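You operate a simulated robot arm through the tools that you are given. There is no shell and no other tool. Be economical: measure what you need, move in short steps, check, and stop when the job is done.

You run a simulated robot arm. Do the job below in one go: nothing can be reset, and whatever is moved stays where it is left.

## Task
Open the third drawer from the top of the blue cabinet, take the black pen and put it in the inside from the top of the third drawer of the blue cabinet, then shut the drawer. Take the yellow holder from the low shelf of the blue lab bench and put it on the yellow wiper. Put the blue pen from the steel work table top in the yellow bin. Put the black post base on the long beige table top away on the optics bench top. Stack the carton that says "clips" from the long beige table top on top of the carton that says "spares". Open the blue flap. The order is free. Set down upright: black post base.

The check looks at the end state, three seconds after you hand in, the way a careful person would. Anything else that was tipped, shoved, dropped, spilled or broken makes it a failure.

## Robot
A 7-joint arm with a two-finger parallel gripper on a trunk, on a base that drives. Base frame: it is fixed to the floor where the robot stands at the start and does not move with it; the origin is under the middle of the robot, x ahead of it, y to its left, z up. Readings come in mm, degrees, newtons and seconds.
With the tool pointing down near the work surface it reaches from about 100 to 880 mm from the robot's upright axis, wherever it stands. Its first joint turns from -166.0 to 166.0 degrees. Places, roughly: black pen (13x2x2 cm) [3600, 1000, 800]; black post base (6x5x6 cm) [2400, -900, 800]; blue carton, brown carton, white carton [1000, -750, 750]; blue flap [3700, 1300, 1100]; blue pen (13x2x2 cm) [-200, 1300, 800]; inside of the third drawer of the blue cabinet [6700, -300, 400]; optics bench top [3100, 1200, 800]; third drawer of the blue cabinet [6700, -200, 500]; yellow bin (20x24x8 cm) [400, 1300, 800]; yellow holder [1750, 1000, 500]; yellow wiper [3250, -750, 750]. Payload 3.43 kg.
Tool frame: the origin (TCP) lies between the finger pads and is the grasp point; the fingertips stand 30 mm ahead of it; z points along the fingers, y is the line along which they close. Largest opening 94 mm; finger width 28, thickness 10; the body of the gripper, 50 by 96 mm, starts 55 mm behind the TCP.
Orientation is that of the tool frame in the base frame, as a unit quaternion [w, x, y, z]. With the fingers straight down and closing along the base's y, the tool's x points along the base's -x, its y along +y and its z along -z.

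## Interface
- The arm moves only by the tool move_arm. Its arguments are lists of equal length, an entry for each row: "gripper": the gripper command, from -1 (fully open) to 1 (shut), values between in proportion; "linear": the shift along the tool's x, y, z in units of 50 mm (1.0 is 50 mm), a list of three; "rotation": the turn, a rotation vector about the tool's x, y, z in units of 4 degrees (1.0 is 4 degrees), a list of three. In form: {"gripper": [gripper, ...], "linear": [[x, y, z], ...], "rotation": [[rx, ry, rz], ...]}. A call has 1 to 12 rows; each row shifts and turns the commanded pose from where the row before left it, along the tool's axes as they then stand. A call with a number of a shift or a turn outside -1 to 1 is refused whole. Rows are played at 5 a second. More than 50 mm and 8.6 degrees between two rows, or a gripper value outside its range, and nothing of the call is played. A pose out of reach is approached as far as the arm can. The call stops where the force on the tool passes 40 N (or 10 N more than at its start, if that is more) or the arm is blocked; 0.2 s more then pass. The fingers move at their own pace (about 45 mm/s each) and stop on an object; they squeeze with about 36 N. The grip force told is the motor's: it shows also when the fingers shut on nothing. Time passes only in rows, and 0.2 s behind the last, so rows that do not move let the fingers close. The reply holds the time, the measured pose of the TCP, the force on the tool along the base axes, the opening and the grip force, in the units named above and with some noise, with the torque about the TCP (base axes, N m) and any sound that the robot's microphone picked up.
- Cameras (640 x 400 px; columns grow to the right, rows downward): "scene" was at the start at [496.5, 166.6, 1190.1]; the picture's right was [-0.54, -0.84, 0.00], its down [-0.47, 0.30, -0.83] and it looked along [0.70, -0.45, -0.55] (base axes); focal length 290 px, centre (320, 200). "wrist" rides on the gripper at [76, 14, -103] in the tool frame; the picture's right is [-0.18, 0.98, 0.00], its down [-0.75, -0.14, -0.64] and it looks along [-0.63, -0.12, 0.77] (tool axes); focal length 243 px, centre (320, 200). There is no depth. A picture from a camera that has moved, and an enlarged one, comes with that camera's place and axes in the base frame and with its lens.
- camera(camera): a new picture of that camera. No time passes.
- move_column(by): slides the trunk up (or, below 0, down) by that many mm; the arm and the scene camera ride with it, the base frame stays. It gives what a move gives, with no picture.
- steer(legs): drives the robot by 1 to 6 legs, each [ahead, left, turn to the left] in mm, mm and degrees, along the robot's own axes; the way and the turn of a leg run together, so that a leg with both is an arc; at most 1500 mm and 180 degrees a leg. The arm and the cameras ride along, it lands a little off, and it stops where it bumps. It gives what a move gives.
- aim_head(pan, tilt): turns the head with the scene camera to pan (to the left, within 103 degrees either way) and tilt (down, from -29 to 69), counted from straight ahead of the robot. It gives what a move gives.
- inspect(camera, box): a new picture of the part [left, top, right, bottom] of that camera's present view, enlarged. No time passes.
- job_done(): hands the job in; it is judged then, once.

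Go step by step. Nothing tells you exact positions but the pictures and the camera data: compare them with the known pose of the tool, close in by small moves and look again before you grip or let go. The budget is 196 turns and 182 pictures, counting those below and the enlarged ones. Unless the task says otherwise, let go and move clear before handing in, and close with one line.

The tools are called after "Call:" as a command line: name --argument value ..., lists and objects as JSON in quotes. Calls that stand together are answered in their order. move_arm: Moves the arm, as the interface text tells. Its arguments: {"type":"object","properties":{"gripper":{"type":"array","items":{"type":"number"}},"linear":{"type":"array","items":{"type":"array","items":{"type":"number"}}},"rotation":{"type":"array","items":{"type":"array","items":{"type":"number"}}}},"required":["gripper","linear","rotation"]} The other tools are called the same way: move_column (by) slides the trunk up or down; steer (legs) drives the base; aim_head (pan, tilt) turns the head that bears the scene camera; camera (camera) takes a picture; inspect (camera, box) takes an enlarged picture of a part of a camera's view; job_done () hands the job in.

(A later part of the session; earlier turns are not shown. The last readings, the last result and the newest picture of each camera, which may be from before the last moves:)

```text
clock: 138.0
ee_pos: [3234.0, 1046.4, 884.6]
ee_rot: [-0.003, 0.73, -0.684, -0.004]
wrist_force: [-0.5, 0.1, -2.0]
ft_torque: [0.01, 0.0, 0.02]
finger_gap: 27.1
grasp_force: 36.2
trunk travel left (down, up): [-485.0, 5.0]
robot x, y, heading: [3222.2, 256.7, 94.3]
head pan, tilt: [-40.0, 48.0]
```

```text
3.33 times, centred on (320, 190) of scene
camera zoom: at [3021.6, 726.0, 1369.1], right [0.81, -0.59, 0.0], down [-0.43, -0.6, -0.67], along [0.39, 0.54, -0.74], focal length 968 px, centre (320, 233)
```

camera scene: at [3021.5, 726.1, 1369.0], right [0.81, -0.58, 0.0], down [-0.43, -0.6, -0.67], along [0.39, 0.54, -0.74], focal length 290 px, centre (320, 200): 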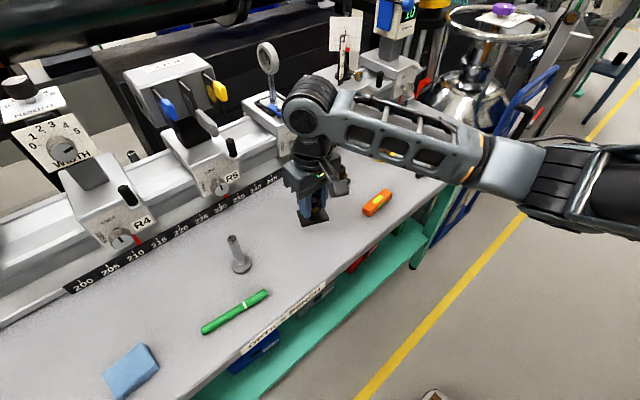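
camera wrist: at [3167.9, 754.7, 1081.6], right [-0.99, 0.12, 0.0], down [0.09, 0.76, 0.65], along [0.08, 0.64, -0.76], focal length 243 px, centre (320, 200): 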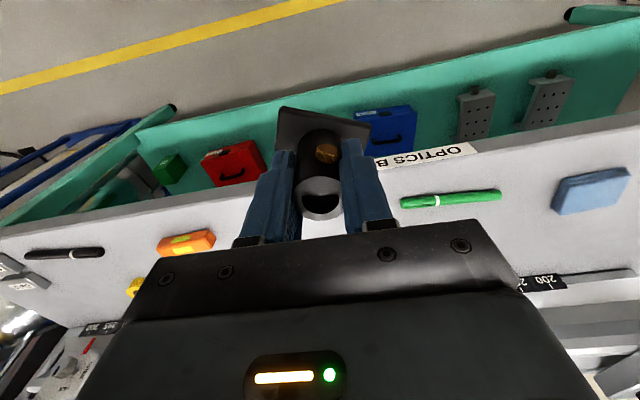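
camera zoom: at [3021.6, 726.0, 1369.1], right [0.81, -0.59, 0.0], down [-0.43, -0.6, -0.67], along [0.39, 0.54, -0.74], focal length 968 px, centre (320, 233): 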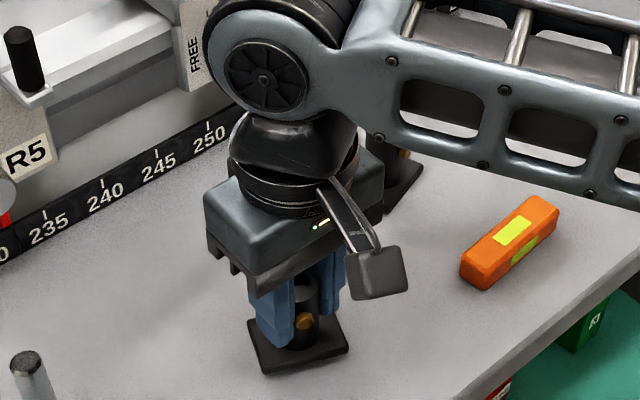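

Close to the surface. I go down in small steps until contact.

Call:
move_arm --gripper '[1, 1, 1, 1]' --linear '[[0, 0, 0.1], [0, 0, 0.08], [0, 0, 0.06], [0, 0, 0]]' --rotation '[[0, 0, 0], [0, 0, 0], [0, 0, 0], [0, 0, 0]]'

Call:
inspect --camera "scene" --box '[240, 130, 400, 250]'

```text
clock: 139.0
ee_pos: [3236.4, 1047.7, 873.8]
ee_rot: [-0.003, 0.731, -0.683, -0.003]
wrist_force: [-0.8, 0.2, -1.3]
ft_torque: [-0.02, -0.02, 0.03]
finger_gap: 27.1
grasp_force: 35.8
trunk travel left (down, up): [-485.0, 5.0]
robot x, y, heading: [3222.0, 253.0, 94.2]
head pan, tilt: [-40.0, 48.0]
```

```text
3.33 times, centred on (320, 190) of scene
camera zoom: at [3021.6, 726.0, 1369.0], right [0.81, -0.59, 0.0], down [-0.43, -0.6, -0.67], along [0.39, 0.54, -0.74], focal length 968 px, centre (320, 233)
```

zoom: 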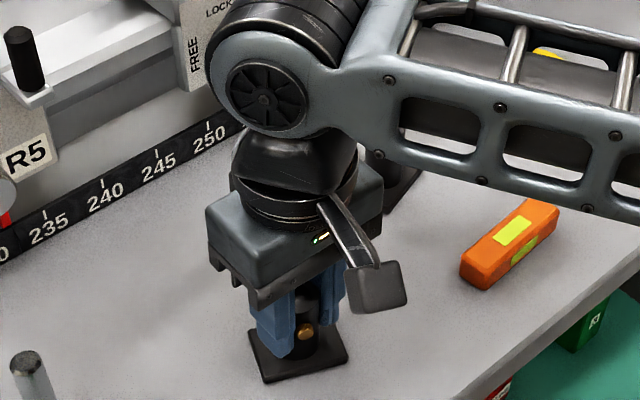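

Call:
move_arm --gripper '[1, 1, 1, 1]' --linear '[[0, 0, 0.06], [0, 0, 0.06], [0, 0, 0.06], [0, 0, 0]]' --rotation '[[0, 0, 0], [0, 0, 0], [0, 0, 0], [0, 0, 0]]'

Call:
move_arm --gripper '[1, 1, 1, 1]' --linear '[[0, 0, 0.05], [0, 0, 0.04], [0, 0, 0.04], [0, 0, 0]]' --rotation '[[0, 0, 0], [0, 0, 0], [0, 0, 0], [0, 0, 0]]'

```text
clock: 140.0
ee_pos: [3236.2, 1046.5, 866.0]
ee_rot: [-0.004, 0.73, -0.683, -0.005]
wrist_force: [-2.1, 4.4, 36.0]
ft_torque: [0.18, 0.07, 0.01]
finger_gap: 27.7
grasp_force: 35.9
trunk travel left (down, up): [-485.0, 5.0]
robot x, y, heading: [3222.7, 256.1, 93.9]
head pan, tilt: [-40.0, 48.0]
```

```text
clock: 141.0
ee_pos: [3237.7, 1045.7, 859.3]
ee_rot: [-0.003, 0.73, -0.683, -0.004]
wrist_force: [4.0, -1.9, 44.5]
ft_torque: [-0.16, -0.06, 0.0]
finger_gap: 27.4
grasp_force: 36.0
trunk travel left (down, up): [-485.0, 5.0]
robot x, y, heading: [3218.5, 259.8, 94.2]
head pan, tilt: [-40.0, 48.0]
```

Contact at TCP z≈867. I ease, release and rise straight.

Call:
move_arm --gripper '[1, -0.4, -0.4, -0.4, -0.4, -0.4, -0.4, -0.4, -0.4]' --linear '[[0, 0, -0.04], [0, 0, 0], [0, 0, 0], [0, 0, 0], [0, 0, 0], [0, 0, -0.4], [0, 0, -0.7], [0, 0, -0.8], [0, 0, -0.6]]' --rotation '[[0, 0, 0], [0, 0, 0], [0, 0, 0], [0, 0, 0], [0, 0, 0], [0, 0, 0], [0, 0, 0], [0, 0, 0], [0, 0, 0]]'

Call:
camera --camera "scene"

```text
clock: 143.0
ee_pos: [3234.6, 1045.9, 985.0]
ee_rot: [-0.002, 0.73, -0.683, -0.003]
wrist_force: [-1.0, -0.4, -0.4]
ft_torque: [-0.02, -0.01, -0.01]
finger_gap: 65.6
grasp_force: 0.1
trunk travel left (down, up): [-485.0, 5.0]
robot x, y, heading: [3223.1, 260.8, 93.9]
head pan, tilt: [-40.0, 48.0]
```

```text
115 pictures are left
camera scene: at [3021.6, 726.0, 1369.0], right [0.81, -0.59, 0.0], down [-0.43, -0.6, -0.67], along [0.39, 0.54, -0.74], focal length 290 px, centre (320, 200)
```

scene: 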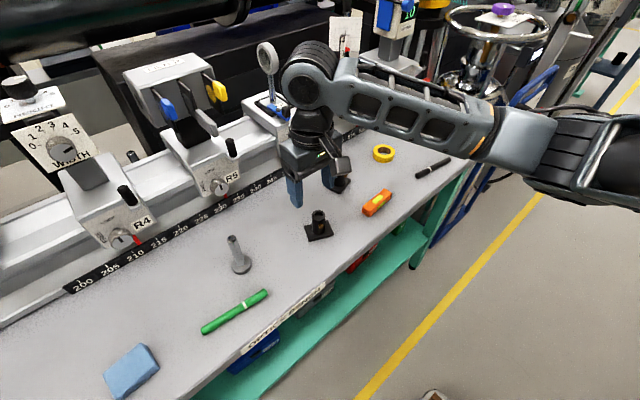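

Standing upright on the bench. Next the blue flap: I pull the arm in and drive right to see it up close.

Call:
move_arm --gripper '[-0.4, -0.4, -0.4, -0.4, -0.4, -0.4]' --linear '[[0.9, 0, 0], [0.9, 0, 0], [0.9, 0, 0], [0.9, 0, 0], [0.9, 0, 0], [0.5, 0, 0]]' --rotation '[[0, 0, 0], [0, 0, 0], [0, 0, 0], [0, 0, 0], [0, 0, 0], [0, 0, 0]]'

Call:
steer --legs '[[0, -450, 0]]'

Call:
aim_head --pan -5 --tilt 32

Call:
camera --camera "scene"

```text
clock: 144.4
ee_pos: [3251.9, 796.9, 982.7]
ee_rot: [-0.003, 0.73, -0.684, -0.004]
wrist_force: [0.6, -0.4, 0.0]
ft_torque: [-0.02, -0.01, -0.01]
finger_gap: 66.0
grasp_force: 0.1
trunk travel left (down, up): [-485.0, 5.0]
robot x, y, heading: [3218.4, 254.9, 94.1]
head pan, tilt: [-40.0, 48.0]
```

```text
clock: 147.1
ee_pos: [3697.3, 828.1, 984.2]
ee_rot: [-0.003, 0.729, -0.685, -0.003]
wrist_force: [0.0, -0.9, 0.4]
ft_torque: [0.02, -0.01, -0.02]
finger_gap: 65.8
grasp_force: 0.0
trunk travel left (down, up): [-485.0, 5.0]
robot x, y, heading: [3665.3, 288.9, 93.8]
head pan, tilt: [-40.0, 48.0]
```

```text
clock: 148.1
ee_pos: [3696.7, 827.8, 982.7]
ee_rot: [-0.003, 0.729, -0.684, -0.003]
wrist_force: [0.1, 0.1, 0.6]
ft_torque: [0.04, 0.01, 0.02]
finger_gap: 65.6
grasp_force: 0.1
trunk travel left (down, up): [-485.0, 5.0]
robot x, y, heading: [3667.0, 285.4, 94.1]
head pan, tilt: [-5.0, 32.0]
```

```text
114 pictures are left
camera scene: at [3423.6, 784.2, 1392.7], right [1.0, -0.02, 0.0], down [-0.01, -0.53, -0.85], along [0.01, 0.85, -0.53], focal length 290 px, centre (320, 200)
```

scene: 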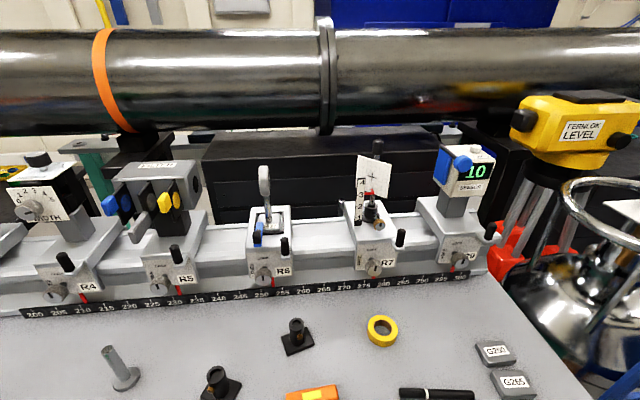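

Call:
inspect --camera "scene" --box '[400, 120, 520, 220]'

Call:
inspect --camera "scene" --box '[80, 150, 280, 280]'

```text
4.00 times, centred on (460, 170) of scene
camera zoom: at [3423.6, 784.2, 1392.7], right [1.0, -0.02, 0.0], down [-0.01, -0.53, -0.85], along [0.01, 0.85, -0.53], focal length 1162 px, centre (-240, 320)
```

zoom: 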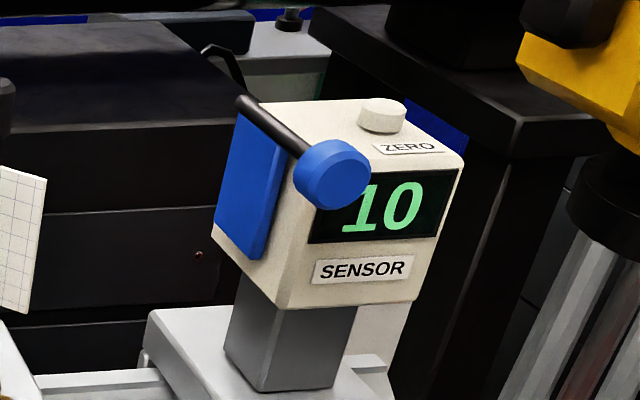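

```text
3.08 times, centred on (180, 215) of scene
camera zoom: at [3423.6, 784.2, 1392.7], right [1.0, -0.02, 0.0], down [-0.01, -0.53, -0.85], along [0.01, 0.85, -0.53], focal length 894 px, centre (751, 154)
```

zoom: 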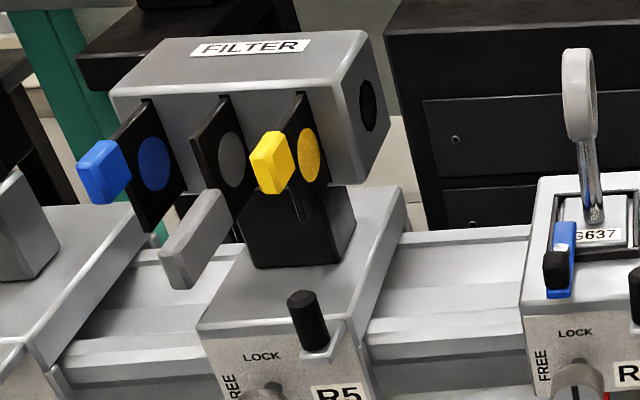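

The blue flap is the plate on the left face of the SENSOR box, hinged on a top rod with a blue knob at the front. I drive a little right/ahead for a second view to triangulate.

Call:
steer --legs '[[100, -120, 0]]'

Call:
aim_head --pan -25 --tilt 30

Call:
camera --camera "scene"

Call:
inspect --camera "scene" --box '[240, 100, 400, 220]'

```text
clock: 149.5
ee_pos: [3811.6, 936.8, 983.1]
ee_rot: [-0.002, 0.73, -0.684, -0.004]
wrist_force: [0.1, 0.3, 0.7]
ft_torque: [0.02, 0.0, -0.01]
finger_gap: 65.6
grasp_force: 0.1
trunk travel left (down, up): [-485.0, 5.0]
robot x, y, heading: [3777.4, 397.1, 94.3]
head pan, tilt: [-5.0, 32.0]
```

```text
clock: 150.3
ee_pos: [3811.5, 936.7, 983.9]
ee_rot: [-0.003, 0.729, -0.684, -0.002]
wrist_force: [0.2, 0.2, 0.1]
ft_torque: [0.02, 0.02, -0.01]
finger_gap: 65.7
grasp_force: 0.0
trunk travel left (down, up): [-485.0, 5.0]
robot x, y, heading: [3781.4, 399.0, 94.1]
head pan, tilt: [-25.0, 30.0]
```

```text
111 pictures are left
camera scene: at [3566.8, 887.4, 1395.9], right [0.93, -0.36, 0.0], down [-0.18, -0.47, -0.87], along [0.31, 0.81, -0.5], focal length 290 px, centre (320, 200)
```

scene: 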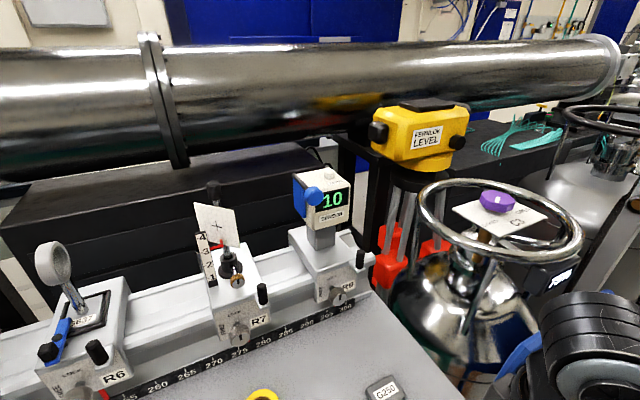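

```text
3.33 times, centred on (320, 160) of scene
camera zoom: at [3566.8, 887.4, 1395.9], right [0.93, -0.36, 0.0], down [-0.18, -0.47, -0.87], along [0.31, 0.81, -0.5], focal length 968 px, centre (320, 333)
```

zoom: 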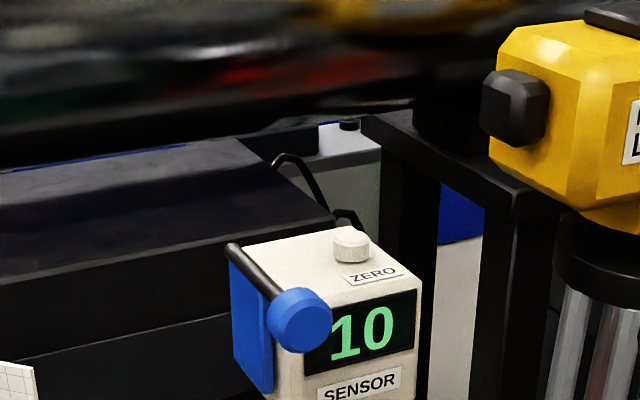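

Triangulation puts the knob at about (3720, 1319, 1141), with the box face about 27 mm behind it. I swing the tool to horizontal, pointing at the knob, while moving to a pre-grip point.

Call:
move_arm --gripper '[-0.3, -0.3, -0.3, -0.3, -0.3, -0.3, -0.3, -0.3, -0.3, -0.3, -0.3, -0.3]' --linear '[[-0.25, 0.061, -0.137], [-0.25, 0.061, -0.12], [-0.267, 0.061, -0.101], [-0.267, 0.061, -0.08], [-0.278, 0.061, -0.063], [-0.278, 0.061, -0.043], [-0.284, 0.061, -0.024], [-0.284, 0.061, -0.004], [-0.285, 0.061, 0.016], [-0.285, 0.061, 0.036], [-0.28, 0.061, 0.056], [-0.28, 0.061, 0.075]]' --rotation '[[0, -1, 0], [0, -1, 0], [0, -1, 0], [0, -1, 0], [0, -1, 0], [0, -1, 0], [0, -1, 0], [0, -1, 0], [0, -1, 0], [0, -1, 0], [0, -1, 0], [0, -1, 0]]'

Call:
camera --camera "scene"

```text
clock: 152.9
ee_pos: [3768.9, 1098.6, 1053.8]
ee_rot: [-0.281, 0.665, -0.624, -0.3]
wrist_force: [0.6, -0.1, 0.9]
ft_torque: [0.05, -0.01, 0.02]
finger_gap: 61.0
grasp_force: 0.2
out of reach, approached as far as the arm can: row 2, 3, 4, 6
trunk travel left (down, up): [-485.0, 5.0]
robot x, y, heading: [3776.2, 400.8, 93.9]
head pan, tilt: [-25.0, 30.0]
```

```text
109 pictures are left
camera scene: at [3566.8, 887.4, 1395.9], right [0.93, -0.36, 0.0], down [-0.18, -0.47, -0.87], along [0.31, 0.81, -0.5], focal length 290 px, centre (320, 200)
```

scene: 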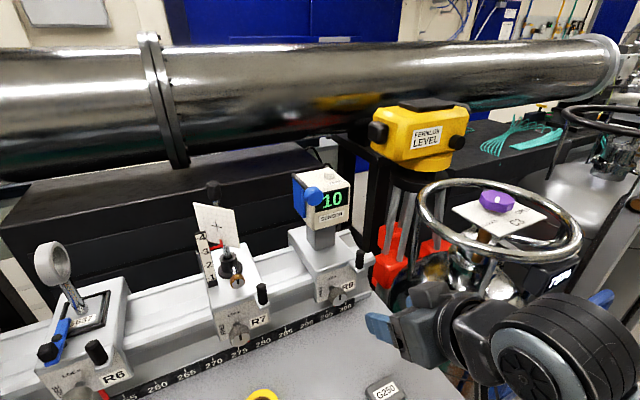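

Call:
move_arm --gripper '[-0.3, -0.3, -0.3, -0.3, -0.3, -0.3, -0.3, -0.3, -0.3, -0.3]' --linear '[[-0.269, 0.061, 0.094], [-0.269, 0.061, 0.112], [-0.254, 0.061, 0.13], [-0.254, 0.061, 0.148], [-0.234, 0.061, 0.165], [-0.234, 0.061, 0.18], [-0.208, 0.061, 0.196], [-0.208, 0.061, 0.21], [-0.179, 0.061, 0.222], [-0.179, 0.061, 0.23]]' --rotation '[[0, -1, 0], [0, -1, 0], [0, -1, 0], [0, -1, 0], [0, -1, 0], [0, -1, 0], [0, -1, 0], [0, -1, 0], [0, -1, 0], [0, -1, 0]]'

Call:
camera --camera "scene"

Call:
camera --camera "wrist"

```text
clock: 155.1
ee_pos: [3730.3, 1221.6, 1128.4]
ee_rot: [-0.478, 0.522, -0.489, -0.509]
wrist_force: [0.1, -0.2, 0.4]
ft_torque: [-0.02, 0.01, 0.0]
finger_gap: 61.2
grasp_force: 0.3
trunk travel left (down, up): [-485.0, 5.0]
robot x, y, heading: [3781.1, 398.4, 94.2]
head pan, tilt: [-25.0, 30.0]
```

```text
108 pictures are left
camera scene: at [3566.8, 887.3, 1395.9], right [0.93, -0.36, 0.0], down [-0.18, -0.47, -0.87], along [0.31, 0.81, -0.5], focal length 290 px, centre (320, 200)
```

scene: 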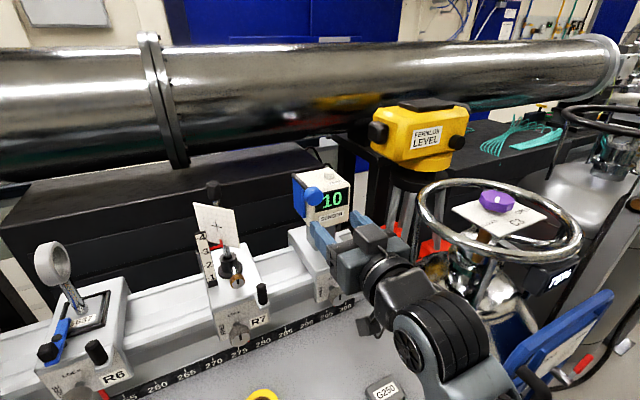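

```text
107 pictures are left
camera wrist: at [3723.4, 1118.5, 1055.1], right [-0.98, -0.06, 0.18], down [0.18, -0.61, 0.77], along [0.07, 0.79, 0.61], focal length 243 px, centre (320, 200)
```

wrist: 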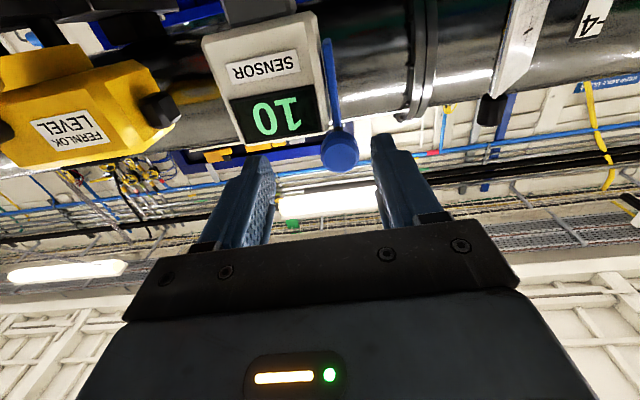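

The tool points at the box; the knob is about 12 mm to the left and 20 mm above my axis. I correct and look again.

Call:
move_arm --gripper '[-0.3, -0.3]' --linear '[[-0.2, 0.12, 0.2], [-0.2, 0.12, 0.2]]' --rotation '[[0, -0.15, 0], [0, -0.15, 0]]'

Call:
camera --camera "wrist"

Call:
inspect --camera "scene" --box '[240, 140, 400, 260]'

```text
clock: 155.7
ee_pos: [3717.1, 1241.4, 1146.8]
ee_rot: [-0.483, 0.517, -0.485, -0.515]
wrist_force: [-0.4, 0.6, -0.3]
ft_torque: [-0.03, 0.0, 0.0]
finger_gap: 61.1
grasp_force: 0.0
trunk travel left (down, up): [-485.0, 5.0]
robot x, y, heading: [3778.4, 397.7, 93.8]
head pan, tilt: [-25.0, 30.0]
```

```text
106 pictures are left
camera wrist: at [3710.1, 1139.3, 1072.3], right [-0.98, -0.06, 0.18], down [0.18, -0.63, 0.76], along [0.07, 0.78, 0.63], focal length 243 px, centre (320, 200)
```

wrist: 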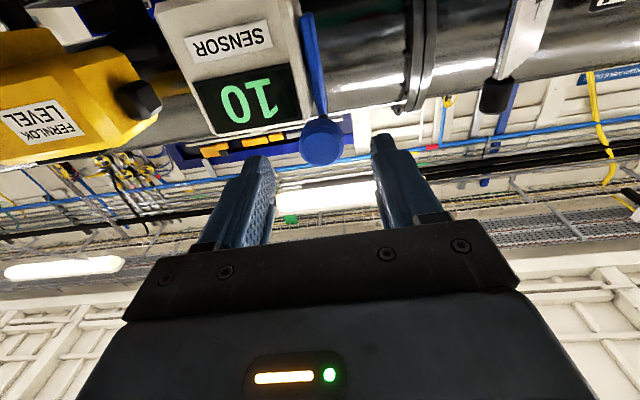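

```text
3.33 times, centred on (320, 200) of scene
camera zoom: at [3566.9, 887.3, 1395.9], right [0.93, -0.36, 0.0], down [-0.18, -0.47, -0.87], along [0.31, 0.81, -0.5], focal length 968 px, centre (320, 200)
```

zoom: 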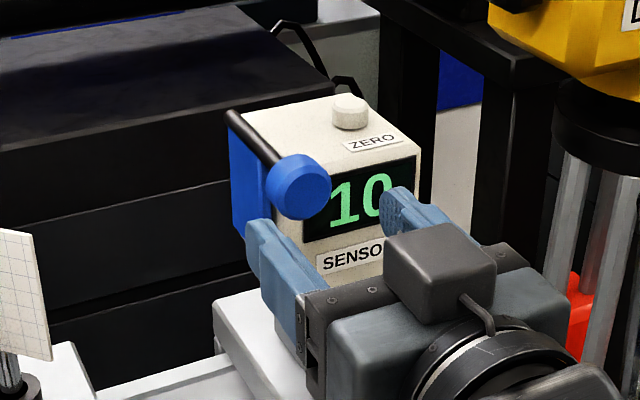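

Aligned now: the knob's front is about 30 mm ahead of my fingertips. I advance around it.

Call:
move_arm --gripper '[-0.3, -0.3, -0.3]' --linear '[[-0.04, 0, 0.3], [0, 0, 0.3], [0, 0, 0.28]]' --rotation '[[0, 0, 0], [0, 0, 0], [0, 0, 0]]'

Call:
camera --camera "wrist"

Call:
inspect --camera "scene" --box '[260, 150, 380, 240]'

```text
clock: 156.5
ee_pos: [3714.2, 1286.5, 1148.5]
ee_rot: [-0.483, 0.517, -0.485, -0.514]
wrist_force: [-0.5, 0.6, -0.5]
ft_torque: [0.0, -0.02, -0.01]
finger_gap: 61.2
grasp_force: 0.1
trunk travel left (down, up): [-485.0, 5.0]
robot x, y, heading: [3779.8, 399.5, 93.9]
head pan, tilt: [-25.0, 30.0]
```

```text
104 pictures are left
camera wrist: at [3707.8, 1182.7, 1073.4], right [-0.98, -0.06, 0.18], down [0.18, -0.63, 0.76], along [0.07, 0.78, 0.63], focal length 243 px, centre (320, 200)
```

wrist: 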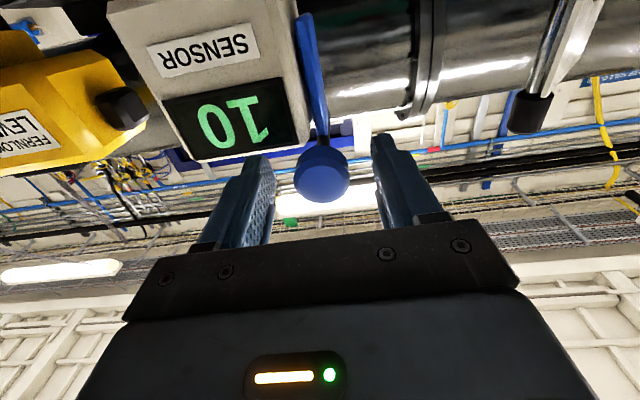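

```text
4.44 times, centred on (320, 195) of scene
camera zoom: at [3566.8, 887.2, 1395.9], right [0.93, -0.36, 0.0], down [-0.18, -0.47, -0.87], along [0.31, 0.81, -0.5], focal length 1291 px, centre (320, 222)
```

zoom: 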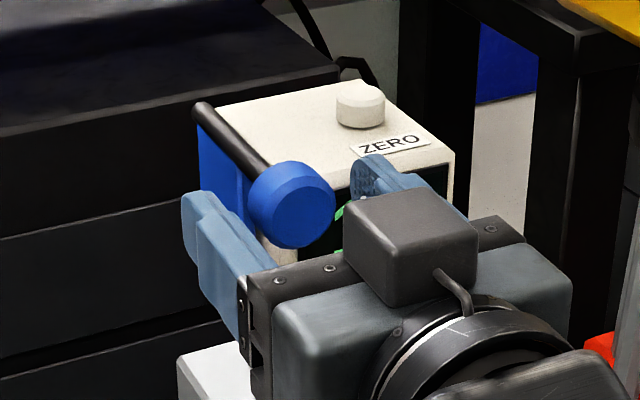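

The knob sits between the pads. I close on it.

Call:
move_arm --gripper '[1, 1, 1, 1]' --linear '[[0, 0, 0], [0, 0, 0], [0, 0, 0], [0, 0, 0]]' --rotation '[[0, 0, 0], [0, 0, 0], [0, 0, 0], [0, 0, 0]]'

Call:
camera --camera "wrist"

```text
clock: 157.5
ee_pos: [3713.8, 1285.0, 1149.0]
ee_rot: [-0.483, 0.517, -0.485, -0.514]
wrist_force: [-1.4, 2.3, -0.1]
ft_torque: [-0.04, 0.03, 0.87]
finger_gap: 31.8
grasp_force: 45.1
trunk travel left (down, up): [-485.0, 5.0]
robot x, y, heading: [3779.7, 400.8, 93.9]
head pan, tilt: [-25.0, 30.0]
```

```text
102 pictures are left
camera wrist: at [3707.3, 1182.9, 1073.3], right [-0.98, -0.06, 0.18], down [0.18, -0.63, 0.76], along [0.07, 0.78, 0.63], focal length 243 px, centre (320, 200)
```

wrist: 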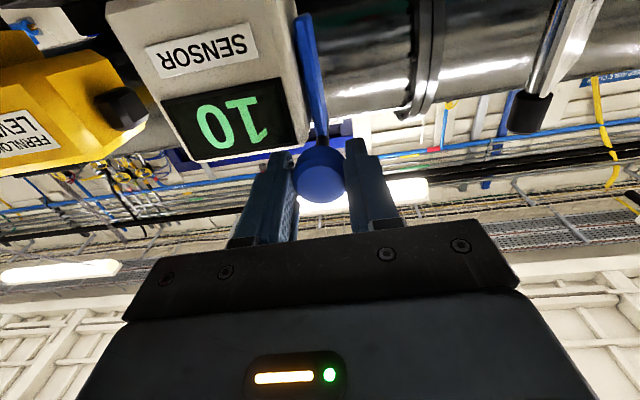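

Gripped (32 mm). I turn the knob in the direction that swings the flap outward to the left and up, watching forces.

Call:
move_arm --gripper '[1, 1, 1, 1, 1]' --linear '[[0, 0, 0], [0, 0, 0], [0, 0, 0], [0, 0, 0], [0, 0, 0]]' --rotation '[[0, 0, 1], [0, 0, 1], [0, 0, 1], [0, 0, 1], [0, 0, 1]]'

Call:
camera --camera "scene"

```text
clock: 158.7
ee_pos: [3714.7, 1286.3, 1147.7]
ee_rot: [0.386, -0.425, 0.568, 0.59]
wrist_force: [-4.1, 1.0, 0.9]
ft_torque: [-0.1, -0.05, 1.05]
finger_gap: 31.2
grasp_force: 45.1
trunk travel left (down, up): [-485.0, 5.0]
robot x, y, heading: [3775.3, 400.7, 94.1]
head pan, tilt: [-25.0, 30.0]
```

```text
101 pictures are left
camera scene: at [3566.6, 887.4, 1395.8], right [0.93, -0.36, 0.0], down [-0.18, -0.47, -0.87], along [0.31, 0.81, -0.5], focal length 290 px, centre (320, 200)
```

scene: 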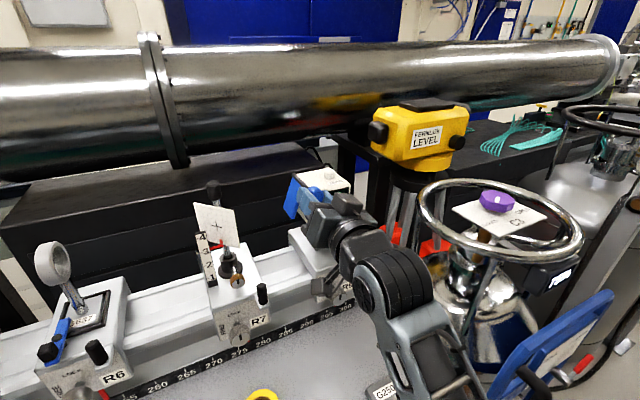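

The flap is swinging open. I continue turning.

Call:
move_arm --gripper '[1, 1, 1, 1, 1, 1, 1, 1, 1, 1]' --linear '[[0, 0, 0], [0, 0, 0], [0, 0, 0], [0, 0, 0], [0, 0, 0], [0, 0, 0], [0, 0, 0], [0, 0, 0], [0, 0, 0], [0, 0, 0]]' --rotation '[[0, 0, 1], [0, 0, 1], [0, 0, 1], [0, 0, 1], [0, 0, 1], [0, 0, 1], [0, 0, 1], [0, 0, 1], [0, 0, 1], [0, 0, 1]]'

Call:
camera --camera "scene"

```text
clock: 160.9
ee_pos: [3712.4, 1284.9, 1149.6]
ee_rot: [0.159, -0.205, 0.678, 0.688]
wrist_force: [-18.8, 4.4, 9.7]
ft_torque: [0.43, -0.02, 0.93]
finger_gap: 31.5
grasp_force: 44.1
trunk travel left (down, up): [-485.0, 5.0]
robot x, y, heading: [3781.8, 398.2, 94.2]
head pan, tilt: [-25.0, 30.0]
```

```text
100 pictures are left
camera scene: at [3565.9, 887.3, 1395.8], right [0.93, -0.36, 0.0], down [-0.18, -0.47, -0.87], along [0.31, 0.81, -0.5], focal length 290 px, centre (320, 200)
```

scene: 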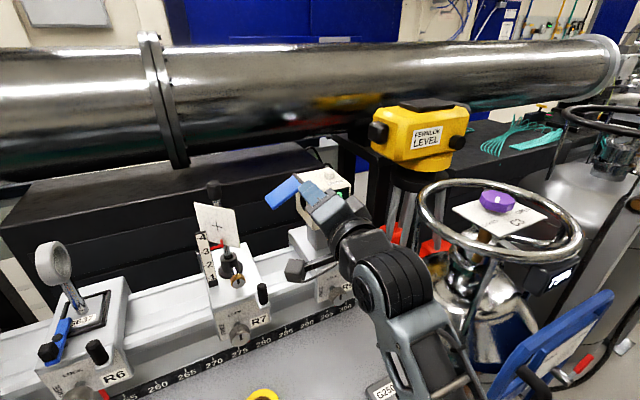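

Call:
move_arm --gripper '[1, 1, 1, 1, 1, 1, 1, 1]' --linear '[[0.025, 0.037, 0], [0, 0, 0], [0, 0, 0], [0, 0, 0], [0, 0, 0], [0, 0, 0], [0, 0, 0], [0, 0, 0]]' --rotation '[[0, 0, 0], [0, 0, 1], [0, 0, 1], [0, 0, 1], [0, 0, 1], [0, 0, 1], [0, 0, 1], [0, 0, 1]]'

Call:
camera --camera "scene"

```text
clock: 162.7
ee_pos: [3713.3, 1286.1, 1151.4]
ee_rot: [-0.01, -0.034, 0.707, 0.706]
wrist_force: [-10.3, 9.8, 17.3]
ft_torque: [0.25, -0.05, 0.29]
finger_gap: 31.5
grasp_force: 45.0
trunk travel left (down, up): [-485.0, 5.0]
robot x, y, heading: [3778.7, 398.7, 94.0]
head pan, tilt: [-25.0, 30.0]
```

```text
99 pictures are left
camera scene: at [3566.5, 887.3, 1396.0], right [0.93, -0.36, 0.0], down [-0.18, -0.47, -0.87], along [0.31, 0.81, -0.5], focal length 290 px, centre (320, 200)
```

scene: 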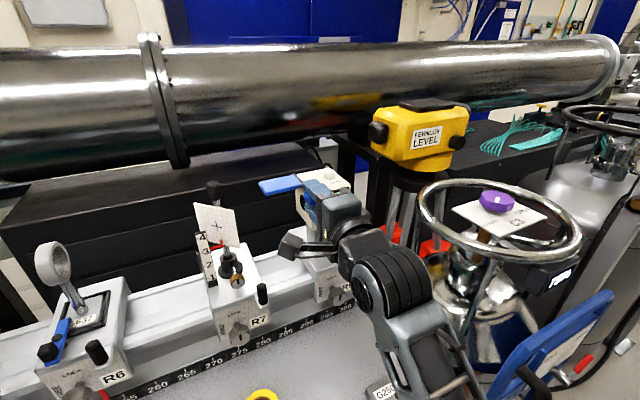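

Call:
move_arm --gripper '[1, 1, 1, 1, 1, 1]' --linear '[[0.02, 0.03, 0], [0, 0, 0], [0, 0, 0], [0, 0, 0], [0, 0, 0], [0, 0, 0]]' --rotation '[[0, 0, 0], [0, 0, 1], [0, 0, 1], [0, 0, 1], [0, 0, 1], [0, 0, 1]]'

Call:
inspect --camera "scene" --box '[240, 140, 400, 260]'

```text
clock: 164.1
ee_pos: [3712.3, 1284.7, 1152.3]
ee_rot: [-0.132, 0.09, 0.702, 0.694]
wrist_force: [-2.1, 1.2, 14.9]
ft_torque: [0.05, -0.44, 0.0]
finger_gap: 30.7
grasp_force: 44.7
trunk travel left (down, up): [-485.0, 5.0]
robot x, y, heading: [3779.9, 399.2, 93.8]
head pan, tilt: [-25.0, 30.0]
```

```text
3.33 times, centred on (320, 200) of scene
camera zoom: at [3566.7, 886.8, 1396.1], right [0.93, -0.36, 0.0], down [-0.18, -0.47, -0.87], along [0.31, 0.81, -0.5], focal length 968 px, centre (320, 200)
```

zoom: 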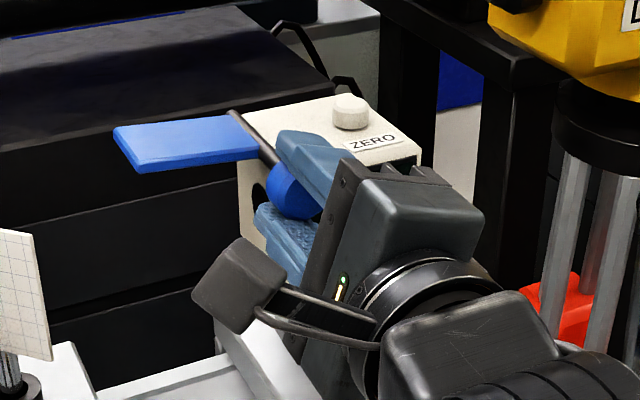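

The flap stands out horizontally and I now feel a stop. I release and check it stays.

Call:
move_arm --gripper '[-0.3, -0.3, -0.3, -0.3, -0.3, -0.3, -0.3]' --linear '[[0, 0, 0], [0, 0, 0], [0, 0, 0], [0, 0, -0.5], [0, 0, -0.6], [0, 0, -0.6], [0, 0, -0.3]]' --rotation '[[0, 0, 0], [0, 0, 0], [0, 0, 0], [0, 0, 0], [0, 0, 0], [0, 0, 0], [0, 0, 0]]'

Call:
inspect --camera "scene" --box '[240, 140, 400, 260]'

```text
clock: 165.7
ee_pos: [3717.1, 1184.5, 1151.3]
ee_rot: [-0.132, 0.089, 0.704, 0.693]
wrist_force: [-0.1, 0.5, -0.8]
ft_torque: [0.02, -0.04, -0.04]
finger_gap: 60.9
grasp_force: 0.1
trunk travel left (down, up): [-485.0, 5.0]
robot x, y, heading: [3778.0, 395.7, 94.0]
head pan, tilt: [-25.0, 30.0]
```

```text
3.33 times, centred on (320, 200) of scene
camera zoom: at [3566.8, 887.6, 1395.8], right [0.93, -0.36, 0.0], down [-0.18, -0.47, -0.87], along [0.31, 0.81, -0.5], focal length 968 px, centre (320, 200)
```

zoom: 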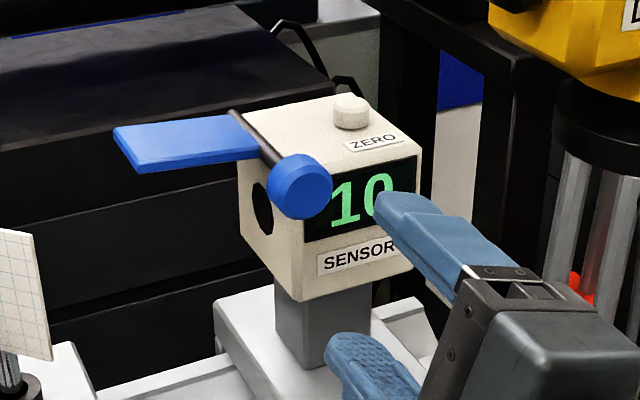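

The flap stays open. I unwind the roll, then bring the tool back to pointing down.

Call:
move_arm --gripper '[-0.3, -0.3, -0.3, -0.3, -0.3, -0.3, -0.3, -0.3, -0.3, -0.3, -0.3, -0.3]' --linear '[[0, 0, 0], [0, 0, 0], [0, 0, 0], [0, 0, 0], [0, 0, 0], [0, 0, 0], [0, 0, 0], [0, 0, 0], [0, 0, 0], [0, 0, 0], [0, 0, 0], [0, 0, 0]]' --rotation '[[0, 0, -1], [0, 0, -1], [0, 0, -1], [0, 0, -1], [0, 0, -1], [0, 0, -1], [0, 0, -1], [0, 0, -1], [0, 0, -1], [0, 0, -1], [0, 0, -1], [0, 0, -1]]'

Call:
move_arm --gripper '[-0.3, -0.3, -0.3, -0.3, -0.3, -0.3, -0.3, -0.3, -0.3, -0.3, -0.3, -0.3]' --linear '[[0, 0, 0], [0, 0, 0], [0, 0, 0], [0, 0, 0], [0, 0, 0], [0, 0, 0], [0, 0, 0], [0, 0, 0], [0, 0, 0], [0, 0, 0], [0, 0, 0], [0, 0, 0]]' --rotation '[[0, 0, -1], [0, 0, -1], [0, 0, -1], [0, 0, -1], [0, 0, -1], [0, 0, -1], [0, 0, -1], [0, 0, -1], [0, 0, -1], [0, 0, -1], [0, 0, -1], [0, 0, -1]]'

Call:
move_arm --gripper '[-0.3, -0.3, -0.3, -0.3, -0.3, -0.3, -0.3, -0.3, -0.3, -0.3, -0.3, -0.3]' --linear '[[0, 0, 0], [0, 0, 0], [0, 0, 0], [0.179, -0.061, -0.23], [0.179, -0.061, -0.222], [0.208, -0.061, -0.21], [0.208, -0.061, -0.196], [0.234, -0.061, -0.18], [0.234, -0.061, -0.165], [0.254, -0.061, -0.148], [0.254, -0.061, -0.13], [0.269, -0.061, -0.112]]' --rotation '[[0, 0, -1], [0, 0, -1], [0, 0, -1], [0, 1, 0], [0, 1, 0], [0, 1, 0], [0, 1, 0], [0, 1, 0], [0, 1, 0], [0, 1, 0], [0, 1, 0], [0, 1, 0]]'

Call:
move_arm --gripper '[-0.3, -0.3, -0.3, -0.3, -0.3, -0.3, -0.3, -0.3, -0.3, -0.3, -0.3, -0.3]' --linear '[[0.269, -0.061, -0.094], [0.28, -0.061, -0.075], [0.28, -0.061, -0.056], [0.285, -0.061, -0.036], [0.285, -0.061, -0.016], [0.284, -0.061, 0.004], [0.284, -0.061, 0.024], [0.278, -0.061, 0.043], [0.278, -0.061, 0.063], [0.267, -0.061, 0.08], [0.267, -0.061, 0.101], [0.25, -0.061, 0.12]]' --rotation '[[0, 1, 0], [0, 1, 0], [0, 1, 0], [0, 1, 0], [0, 1, 0], [0, 1, 0], [0, 1, 0], [0, 1, 0], [0, 1, 0], [0, 1, 0], [0, 1, 0], [0, 1, 0]]'

Call:
camera --camera "scene"

```text
clock: 168.3
ee_pos: [3717.8, 1186.7, 1151.4]
ee_rot: [0.162, -0.206, 0.679, 0.686]
wrist_force: [0.0, 0.6, -0.1]
ft_torque: [0.0, 0.02, -0.01]
finger_gap: 61.0
grasp_force: 0.0
trunk travel left (down, up): [-485.0, 5.0]
robot x, y, heading: [3778.9, 397.2, 94.0]
head pan, tilt: [-25.0, 30.0]
```

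```text
clock: 170.9
ee_pos: [3717.7, 1185.3, 1151.6]
ee_rot: [0.426, -0.465, 0.536, 0.562]
wrist_force: [0.2, 0.5, 0.2]
ft_torque: [0.03, -0.01, 0.03]
finger_gap: 61.2
grasp_force: 0.0
trunk travel left (down, up): [-485.0, 5.0]
robot x, y, heading: [3779.2, 399.6, 93.9]
head pan, tilt: [-25.0, 30.0]
```

```text
clock: 173.5
ee_pos: [3750.8, 1097.6, 1062.4]
ee_rot: [-0.309, 0.651, -0.611, -0.328]
wrist_force: [-0.3, 0.1, 0.4]
ft_torque: [-0.01, 0.0, 0.03]
finger_gap: 61.1
grasp_force: 0.1
out of reach, approached as far as the arm can: row 9, 10, 11, 12
trunk travel left (down, up): [-485.0, 5.0]
robot x, y, heading: [3782.1, 394.2, 94.0]
head pan, tilt: [-25.0, 30.0]
```

```text
clock: 176.1
ee_pos: [3793.2, 965.7, 957.0]
ee_rot: [-0.033, 0.728, -0.684, -0.036]
wrist_force: [-0.8, 0.3, 0.4]
ft_torque: [-0.01, -0.04, 0.01]
finger_gap: 61.0
grasp_force: 0.0
out of reach, approached as far as the arm can: row 1, 2, 5, 10
trunk travel left (down, up): [-485.0, 5.0]
robot x, y, heading: [3775.5, 396.6, 93.8]
head pan, tilt: [-25.0, 30.0]
```

```text
96 pictures are left
camera scene: at [3566.3, 888.2, 1395.5], right [0.93, -0.36, 0.0], down [-0.18, -0.47, -0.87], along [0.31, 0.81, -0.5], focal length 290 px, centre (320, 200)
```

scene: 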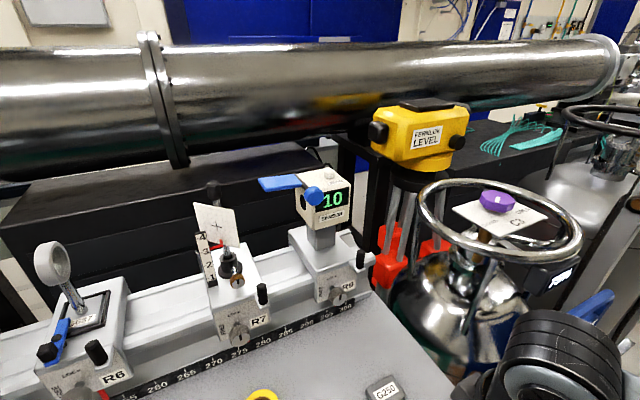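

The flap is open. Next I go to the blue cabinet: level the tool, back off, turn along the corridor, and drive.

Call:
move_arm --gripper '[-0.3, -0.3]' --linear '[[0.3, 0, -0.4], [0, 0, 0]]' --rotation '[[0, 1, 0], [0, 0.4, 0]]'

Call:
steer --legs '[[-150, 0, 0], [0, 0, -89], [1400, 40, 0]]'

Call:
aim_head --pan -15 --tilt 25

Call:
camera --camera "scene"

```text
clock: 176.7
ee_pos: [3793.4, 948.1, 975.7]
ee_rot: [-0.001, 0.729, -0.684, 0.0]
wrist_force: [0.5, 0.5, -1.1]
ft_torque: [-0.03, 0.0, -0.01]
finger_gap: 60.9
grasp_force: 0.1
trunk travel left (down, up): [-485.0, 5.0]
robot x, y, heading: [3776.4, 401.5, 94.4]
head pan, tilt: [-25.0, 30.0]
```

```text
clock: 188.4
ee_pos: [5721.9, 413.5, 976.1]
ee_rot: [0.001, -0.044, 0.999, 0.001]
wrist_force: [0.5, 0.3, -0.8]
ft_torque: [-0.04, 0.02, 0.0]
finger_gap: 61.1
grasp_force: 0.0
trunk travel left (down, up): [-485.0, 5.0]
robot x, y, heading: [5168.9, 416.1, 5.6]
head pan, tilt: [-25.0, 30.0]
```

```text
clock: 189.1
ee_pos: [5721.7, 413.3, 976.0]
ee_rot: [0.001, -0.044, 0.999, 0.0]
wrist_force: [-0.3, 0.3, 1.0]
ft_torque: [-0.01, 0.03, 0.0]
finger_gap: 61.2
grasp_force: 0.0
trunk travel left (down, up): [-485.0, 5.0]
robot x, y, heading: [5167.5, 415.3, 5.2]
head pan, tilt: [-15.0, 25.0]
```

```text
95 pictures are left
camera scene: at [5660.8, 652.3, 1403.8], right [-0.17, -0.99, 0.0], down [-0.42, 0.07, -0.91], along [0.89, -0.15, -0.42], focal length 290 px, centre (320, 200)
```

scene: 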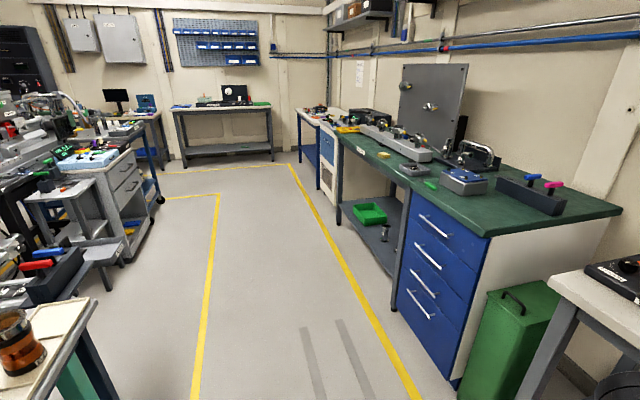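

Call:
inspect --camera "scene" --box '[370, 170, 530, 390]'

```text
1.82 times, centred on (450, 280) of scene
camera zoom: at [5660.8, 652.3, 1403.8], right [-0.17, -0.99, 0.0], down [-0.42, 0.07, -0.91], along [0.89, -0.15, -0.42], focal length 528 px, centre (84, 54)
```

zoom: 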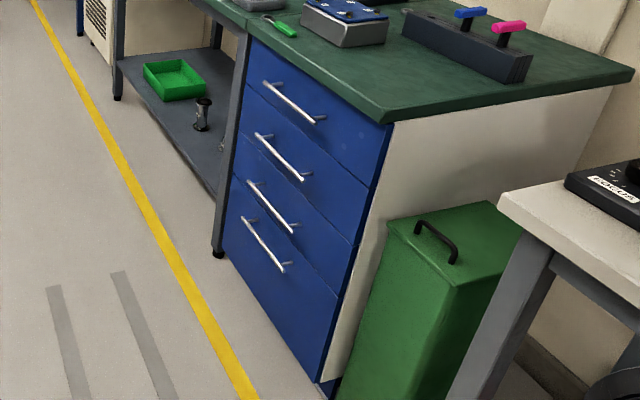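

The blue cabinet has four drawers; the third handle sits around (6680, -45, 415). I drive in front of it and turn to face it.

Call:
steer --legs '[[1450, 110, 0], [85, 0, 0], [0, 0, -90]]'

Call:
move_column --by -300

Call:
aim_head --pan -15 --tilt 40

Call:
camera --camera "scene"

```text
clock: 200.9
ee_pos: [6672.7, 104.0, 973.9]
ee_rot: [0.001, 0.685, 0.728, -0.001]
wrist_force: [-0.5, 1.3, -0.6]
ft_torque: [-0.01, 0.03, 0.0]
finger_gap: 60.9
grasp_force: 0.1
trunk travel left (down, up): [-485.0, 5.0]
robot x, y, heading: [6690.8, 657.3, -86.0]
head pan, tilt: [-15.0, 25.0]
```

```text
clock: 203.9
ee_pos: [6671.9, 104.4, 676.1]
ee_rot: [0.0, 0.685, 0.728, 0.0]
wrist_force: [-0.6, -1.1, -0.3]
ft_torque: [-0.01, -0.01, 0.0]
finger_gap: 61.2
grasp_force: 0.1
trunk travel left (down, up): [-185.0, 305.0]
robot x, y, heading: [6689.1, 658.1, -86.0]
head pan, tilt: [-15.0, 25.0]
```

```text
clock: 204.6
ee_pos: [6673.7, 104.0, 675.3]
ee_rot: [0.001, 0.685, 0.729, -0.001]
wrist_force: [-0.1, -0.9, -0.4]
ft_torque: [-0.02, -0.02, 0.02]
finger_gap: 61.2
grasp_force: 0.0
trunk travel left (down, up): [-185.0, 305.0]
robot x, y, heading: [6688.5, 653.4, -86.5]
head pan, tilt: [-15.0, 40.0]
```

```text
93 pictures are left
camera scene: at [6915.4, 163.8, 1080.6], right [-0.98, 0.19, 0.0], down [0.12, 0.63, -0.77], along [-0.15, -0.75, -0.64], focal length 290 px, centre (320, 200)
```

scene: 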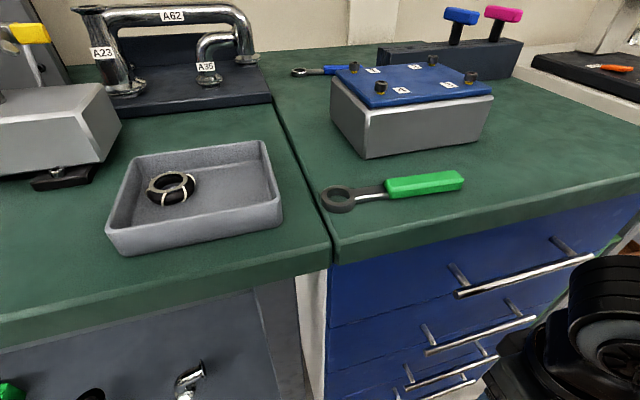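

The third handle's centre is about (6622, 2, 482), with a bar about 220 long. I move back and right, lower the trunk, and view the front.

Call:
steer --legs '[[-130, 0, 1.5], [0, -110, 0]]'

Call:
move_column --by -180

Call:
aim_head --pan -30 --tilt 45

Call:
camera --camera "scene"

```text
clock: 206.7
ee_pos: [6564.7, 221.4, 675.4]
ee_rot: [0.001, 0.676, 0.737, -0.001]
wrist_force: [0.3, -0.1, 0.0]
ft_torque: [0.0, 0.02, 0.01]
finger_gap: 61.0
grasp_force: 0.1
trunk travel left (down, up): [-185.0, 305.0]
robot x, y, heading: [6565.5, 772.5, -84.7]
head pan, tilt: [-15.0, 40.0]
```

```text
clock: 208.7
ee_pos: [6565.5, 222.5, 496.7]
ee_rot: [0.001, 0.677, 0.736, -0.001]
wrist_force: [1.1, 0.0, 0.4]
ft_torque: [-0.02, -0.02, 0.03]
finger_gap: 60.9
grasp_force: 0.1
trunk travel left (down, up): [-5.0, 485.0]
robot x, y, heading: [6568.8, 775.3, -85.1]
head pan, tilt: [-15.0, 40.0]
```

```text
clock: 209.5
ee_pos: [6564.5, 222.9, 495.0]
ee_rot: [0.0, 0.677, 0.736, -0.001]
wrist_force: [0.9, -0.2, -0.2]
ft_torque: [0.0, 0.01, 0.02]
finger_gap: 61.1
grasp_force: 0.1
trunk travel left (down, up): [-5.0, 485.0]
robot x, y, heading: [6566.6, 773.7, -84.8]
head pan, tilt: [-30.0, 45.0]
```

```text
92 pictures are left
camera scene: at [6786.7, 298.2, 893.3], right [-0.91, 0.42, 0.0], down [0.3, 0.64, -0.71], along [-0.3, -0.64, -0.71], focal length 290 px, centre (320, 200)
```

scene: 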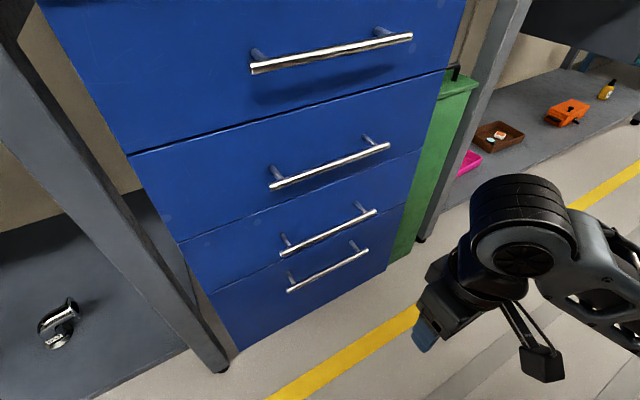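

Handle 3's ends are clearly visible; its centre is (6621, 2, 477). I pitch the tool to horizontal facing the drawer.

Call:
move_arm --gripper '[-0.3, -0.3, -0.3, -0.3, -0.3, -0.3, -0.3, -0.3, -0.3, -0.3, -0.3, -0.3]' --linear '[[-0.136, 0.034, 0.015], [-0.135, 0.034, 0.02], [-0.133, 0.034, 0.03], [-0.13, 0.034, 0.04], [-0.127, 0.034, 0.052], [-0.124, 0.034, 0.06], [-0.12, 0.034, 0.068], [-0.115, 0.034, 0.076], [-0.107, 0.034, 0.085], [-0.1, 0.034, 0.09], [-0.095, 0.034, 0.097], [-0.088, 0.034, 0.104]]' --rotation '[[0, -1, 0], [0, -1, 0], [0, -1, 0], [0, -1, 0], [0, -1, 0], [0, -1, 0], [0, -1, 0], [0, -1, 0], [0, -1, 0], [0, -1, 0], [0, -1, 0], [0, -1, 0]]'

Call:
move_arm --gripper '[-0.3, -0.3, -0.3, -0.3, -0.3, -0.3, -0.3, -0.3, -0.3, -0.3, -0.3]' --linear '[[-0.08, 0.034, 0.111], [-0.07, 0.034, 0.115], [-0.063, 0.034, 0.12], [-0.055, 0.034, 0.125], [-0.046, 0.034, 0.129], [-0.037, 0.034, 0.131], [-0.027, 0.034, 0.133], [-0.017, 0.034, 0.135], [-0.008, 0.034, 0.137], [0, 0.034, 0.137], [0, 0, 0]]' --rotation '[[0, -1, 0], [0, -1, 0], [0, -1, 0], [0, -1, 0], [0, -1, 0], [0, -1, 0], [0, -1, 0], [0, -1, 0], [0, -1, 0], [0, -1, 0], [0, -0.5, 0]]'

Call:
camera --camera "scene"

```text
clock: 212.1
ee_pos: [6592.7, 143.3, 488.8]
ee_rot: [0.3, 0.618, 0.672, -0.276]
wrist_force: [0.1, 0.0, 0.4]
ft_torque: [0.01, 0.0, 0.0]
finger_gap: 61.1
grasp_force: 0.1
trunk travel left (down, up): [-5.0, 485.0]
robot x, y, heading: [6572.5, 770.5, -84.9]
head pan, tilt: [-30.0, 45.0]
```

```text
clock: 214.5
ee_pos: [6616.5, 76.6, 481.0]
ee_rot: [0.522, 0.477, 0.52, -0.479]
wrist_force: [-0.3, -0.8, 0.0]
ft_torque: [-0.03, -0.02, -0.01]
finger_gap: 61.2
grasp_force: 0.0
trunk travel left (down, up): [-5.0, 485.0]
robot x, y, heading: [6572.5, 774.9, -84.9]
head pan, tilt: [-30.0, 45.0]
```

```text
91 pictures are left
camera scene: at [6786.7, 298.2, 893.3], right [-0.91, 0.42, 0.0], down [0.3, 0.64, -0.71], along [-0.3, -0.64, -0.71], focal length 290 px, centre (320, 200)
```

scene: 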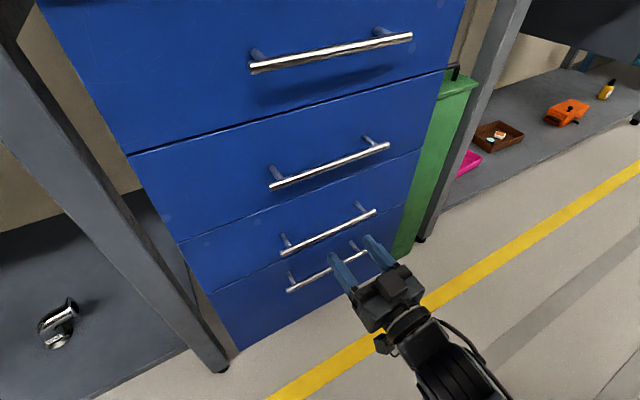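

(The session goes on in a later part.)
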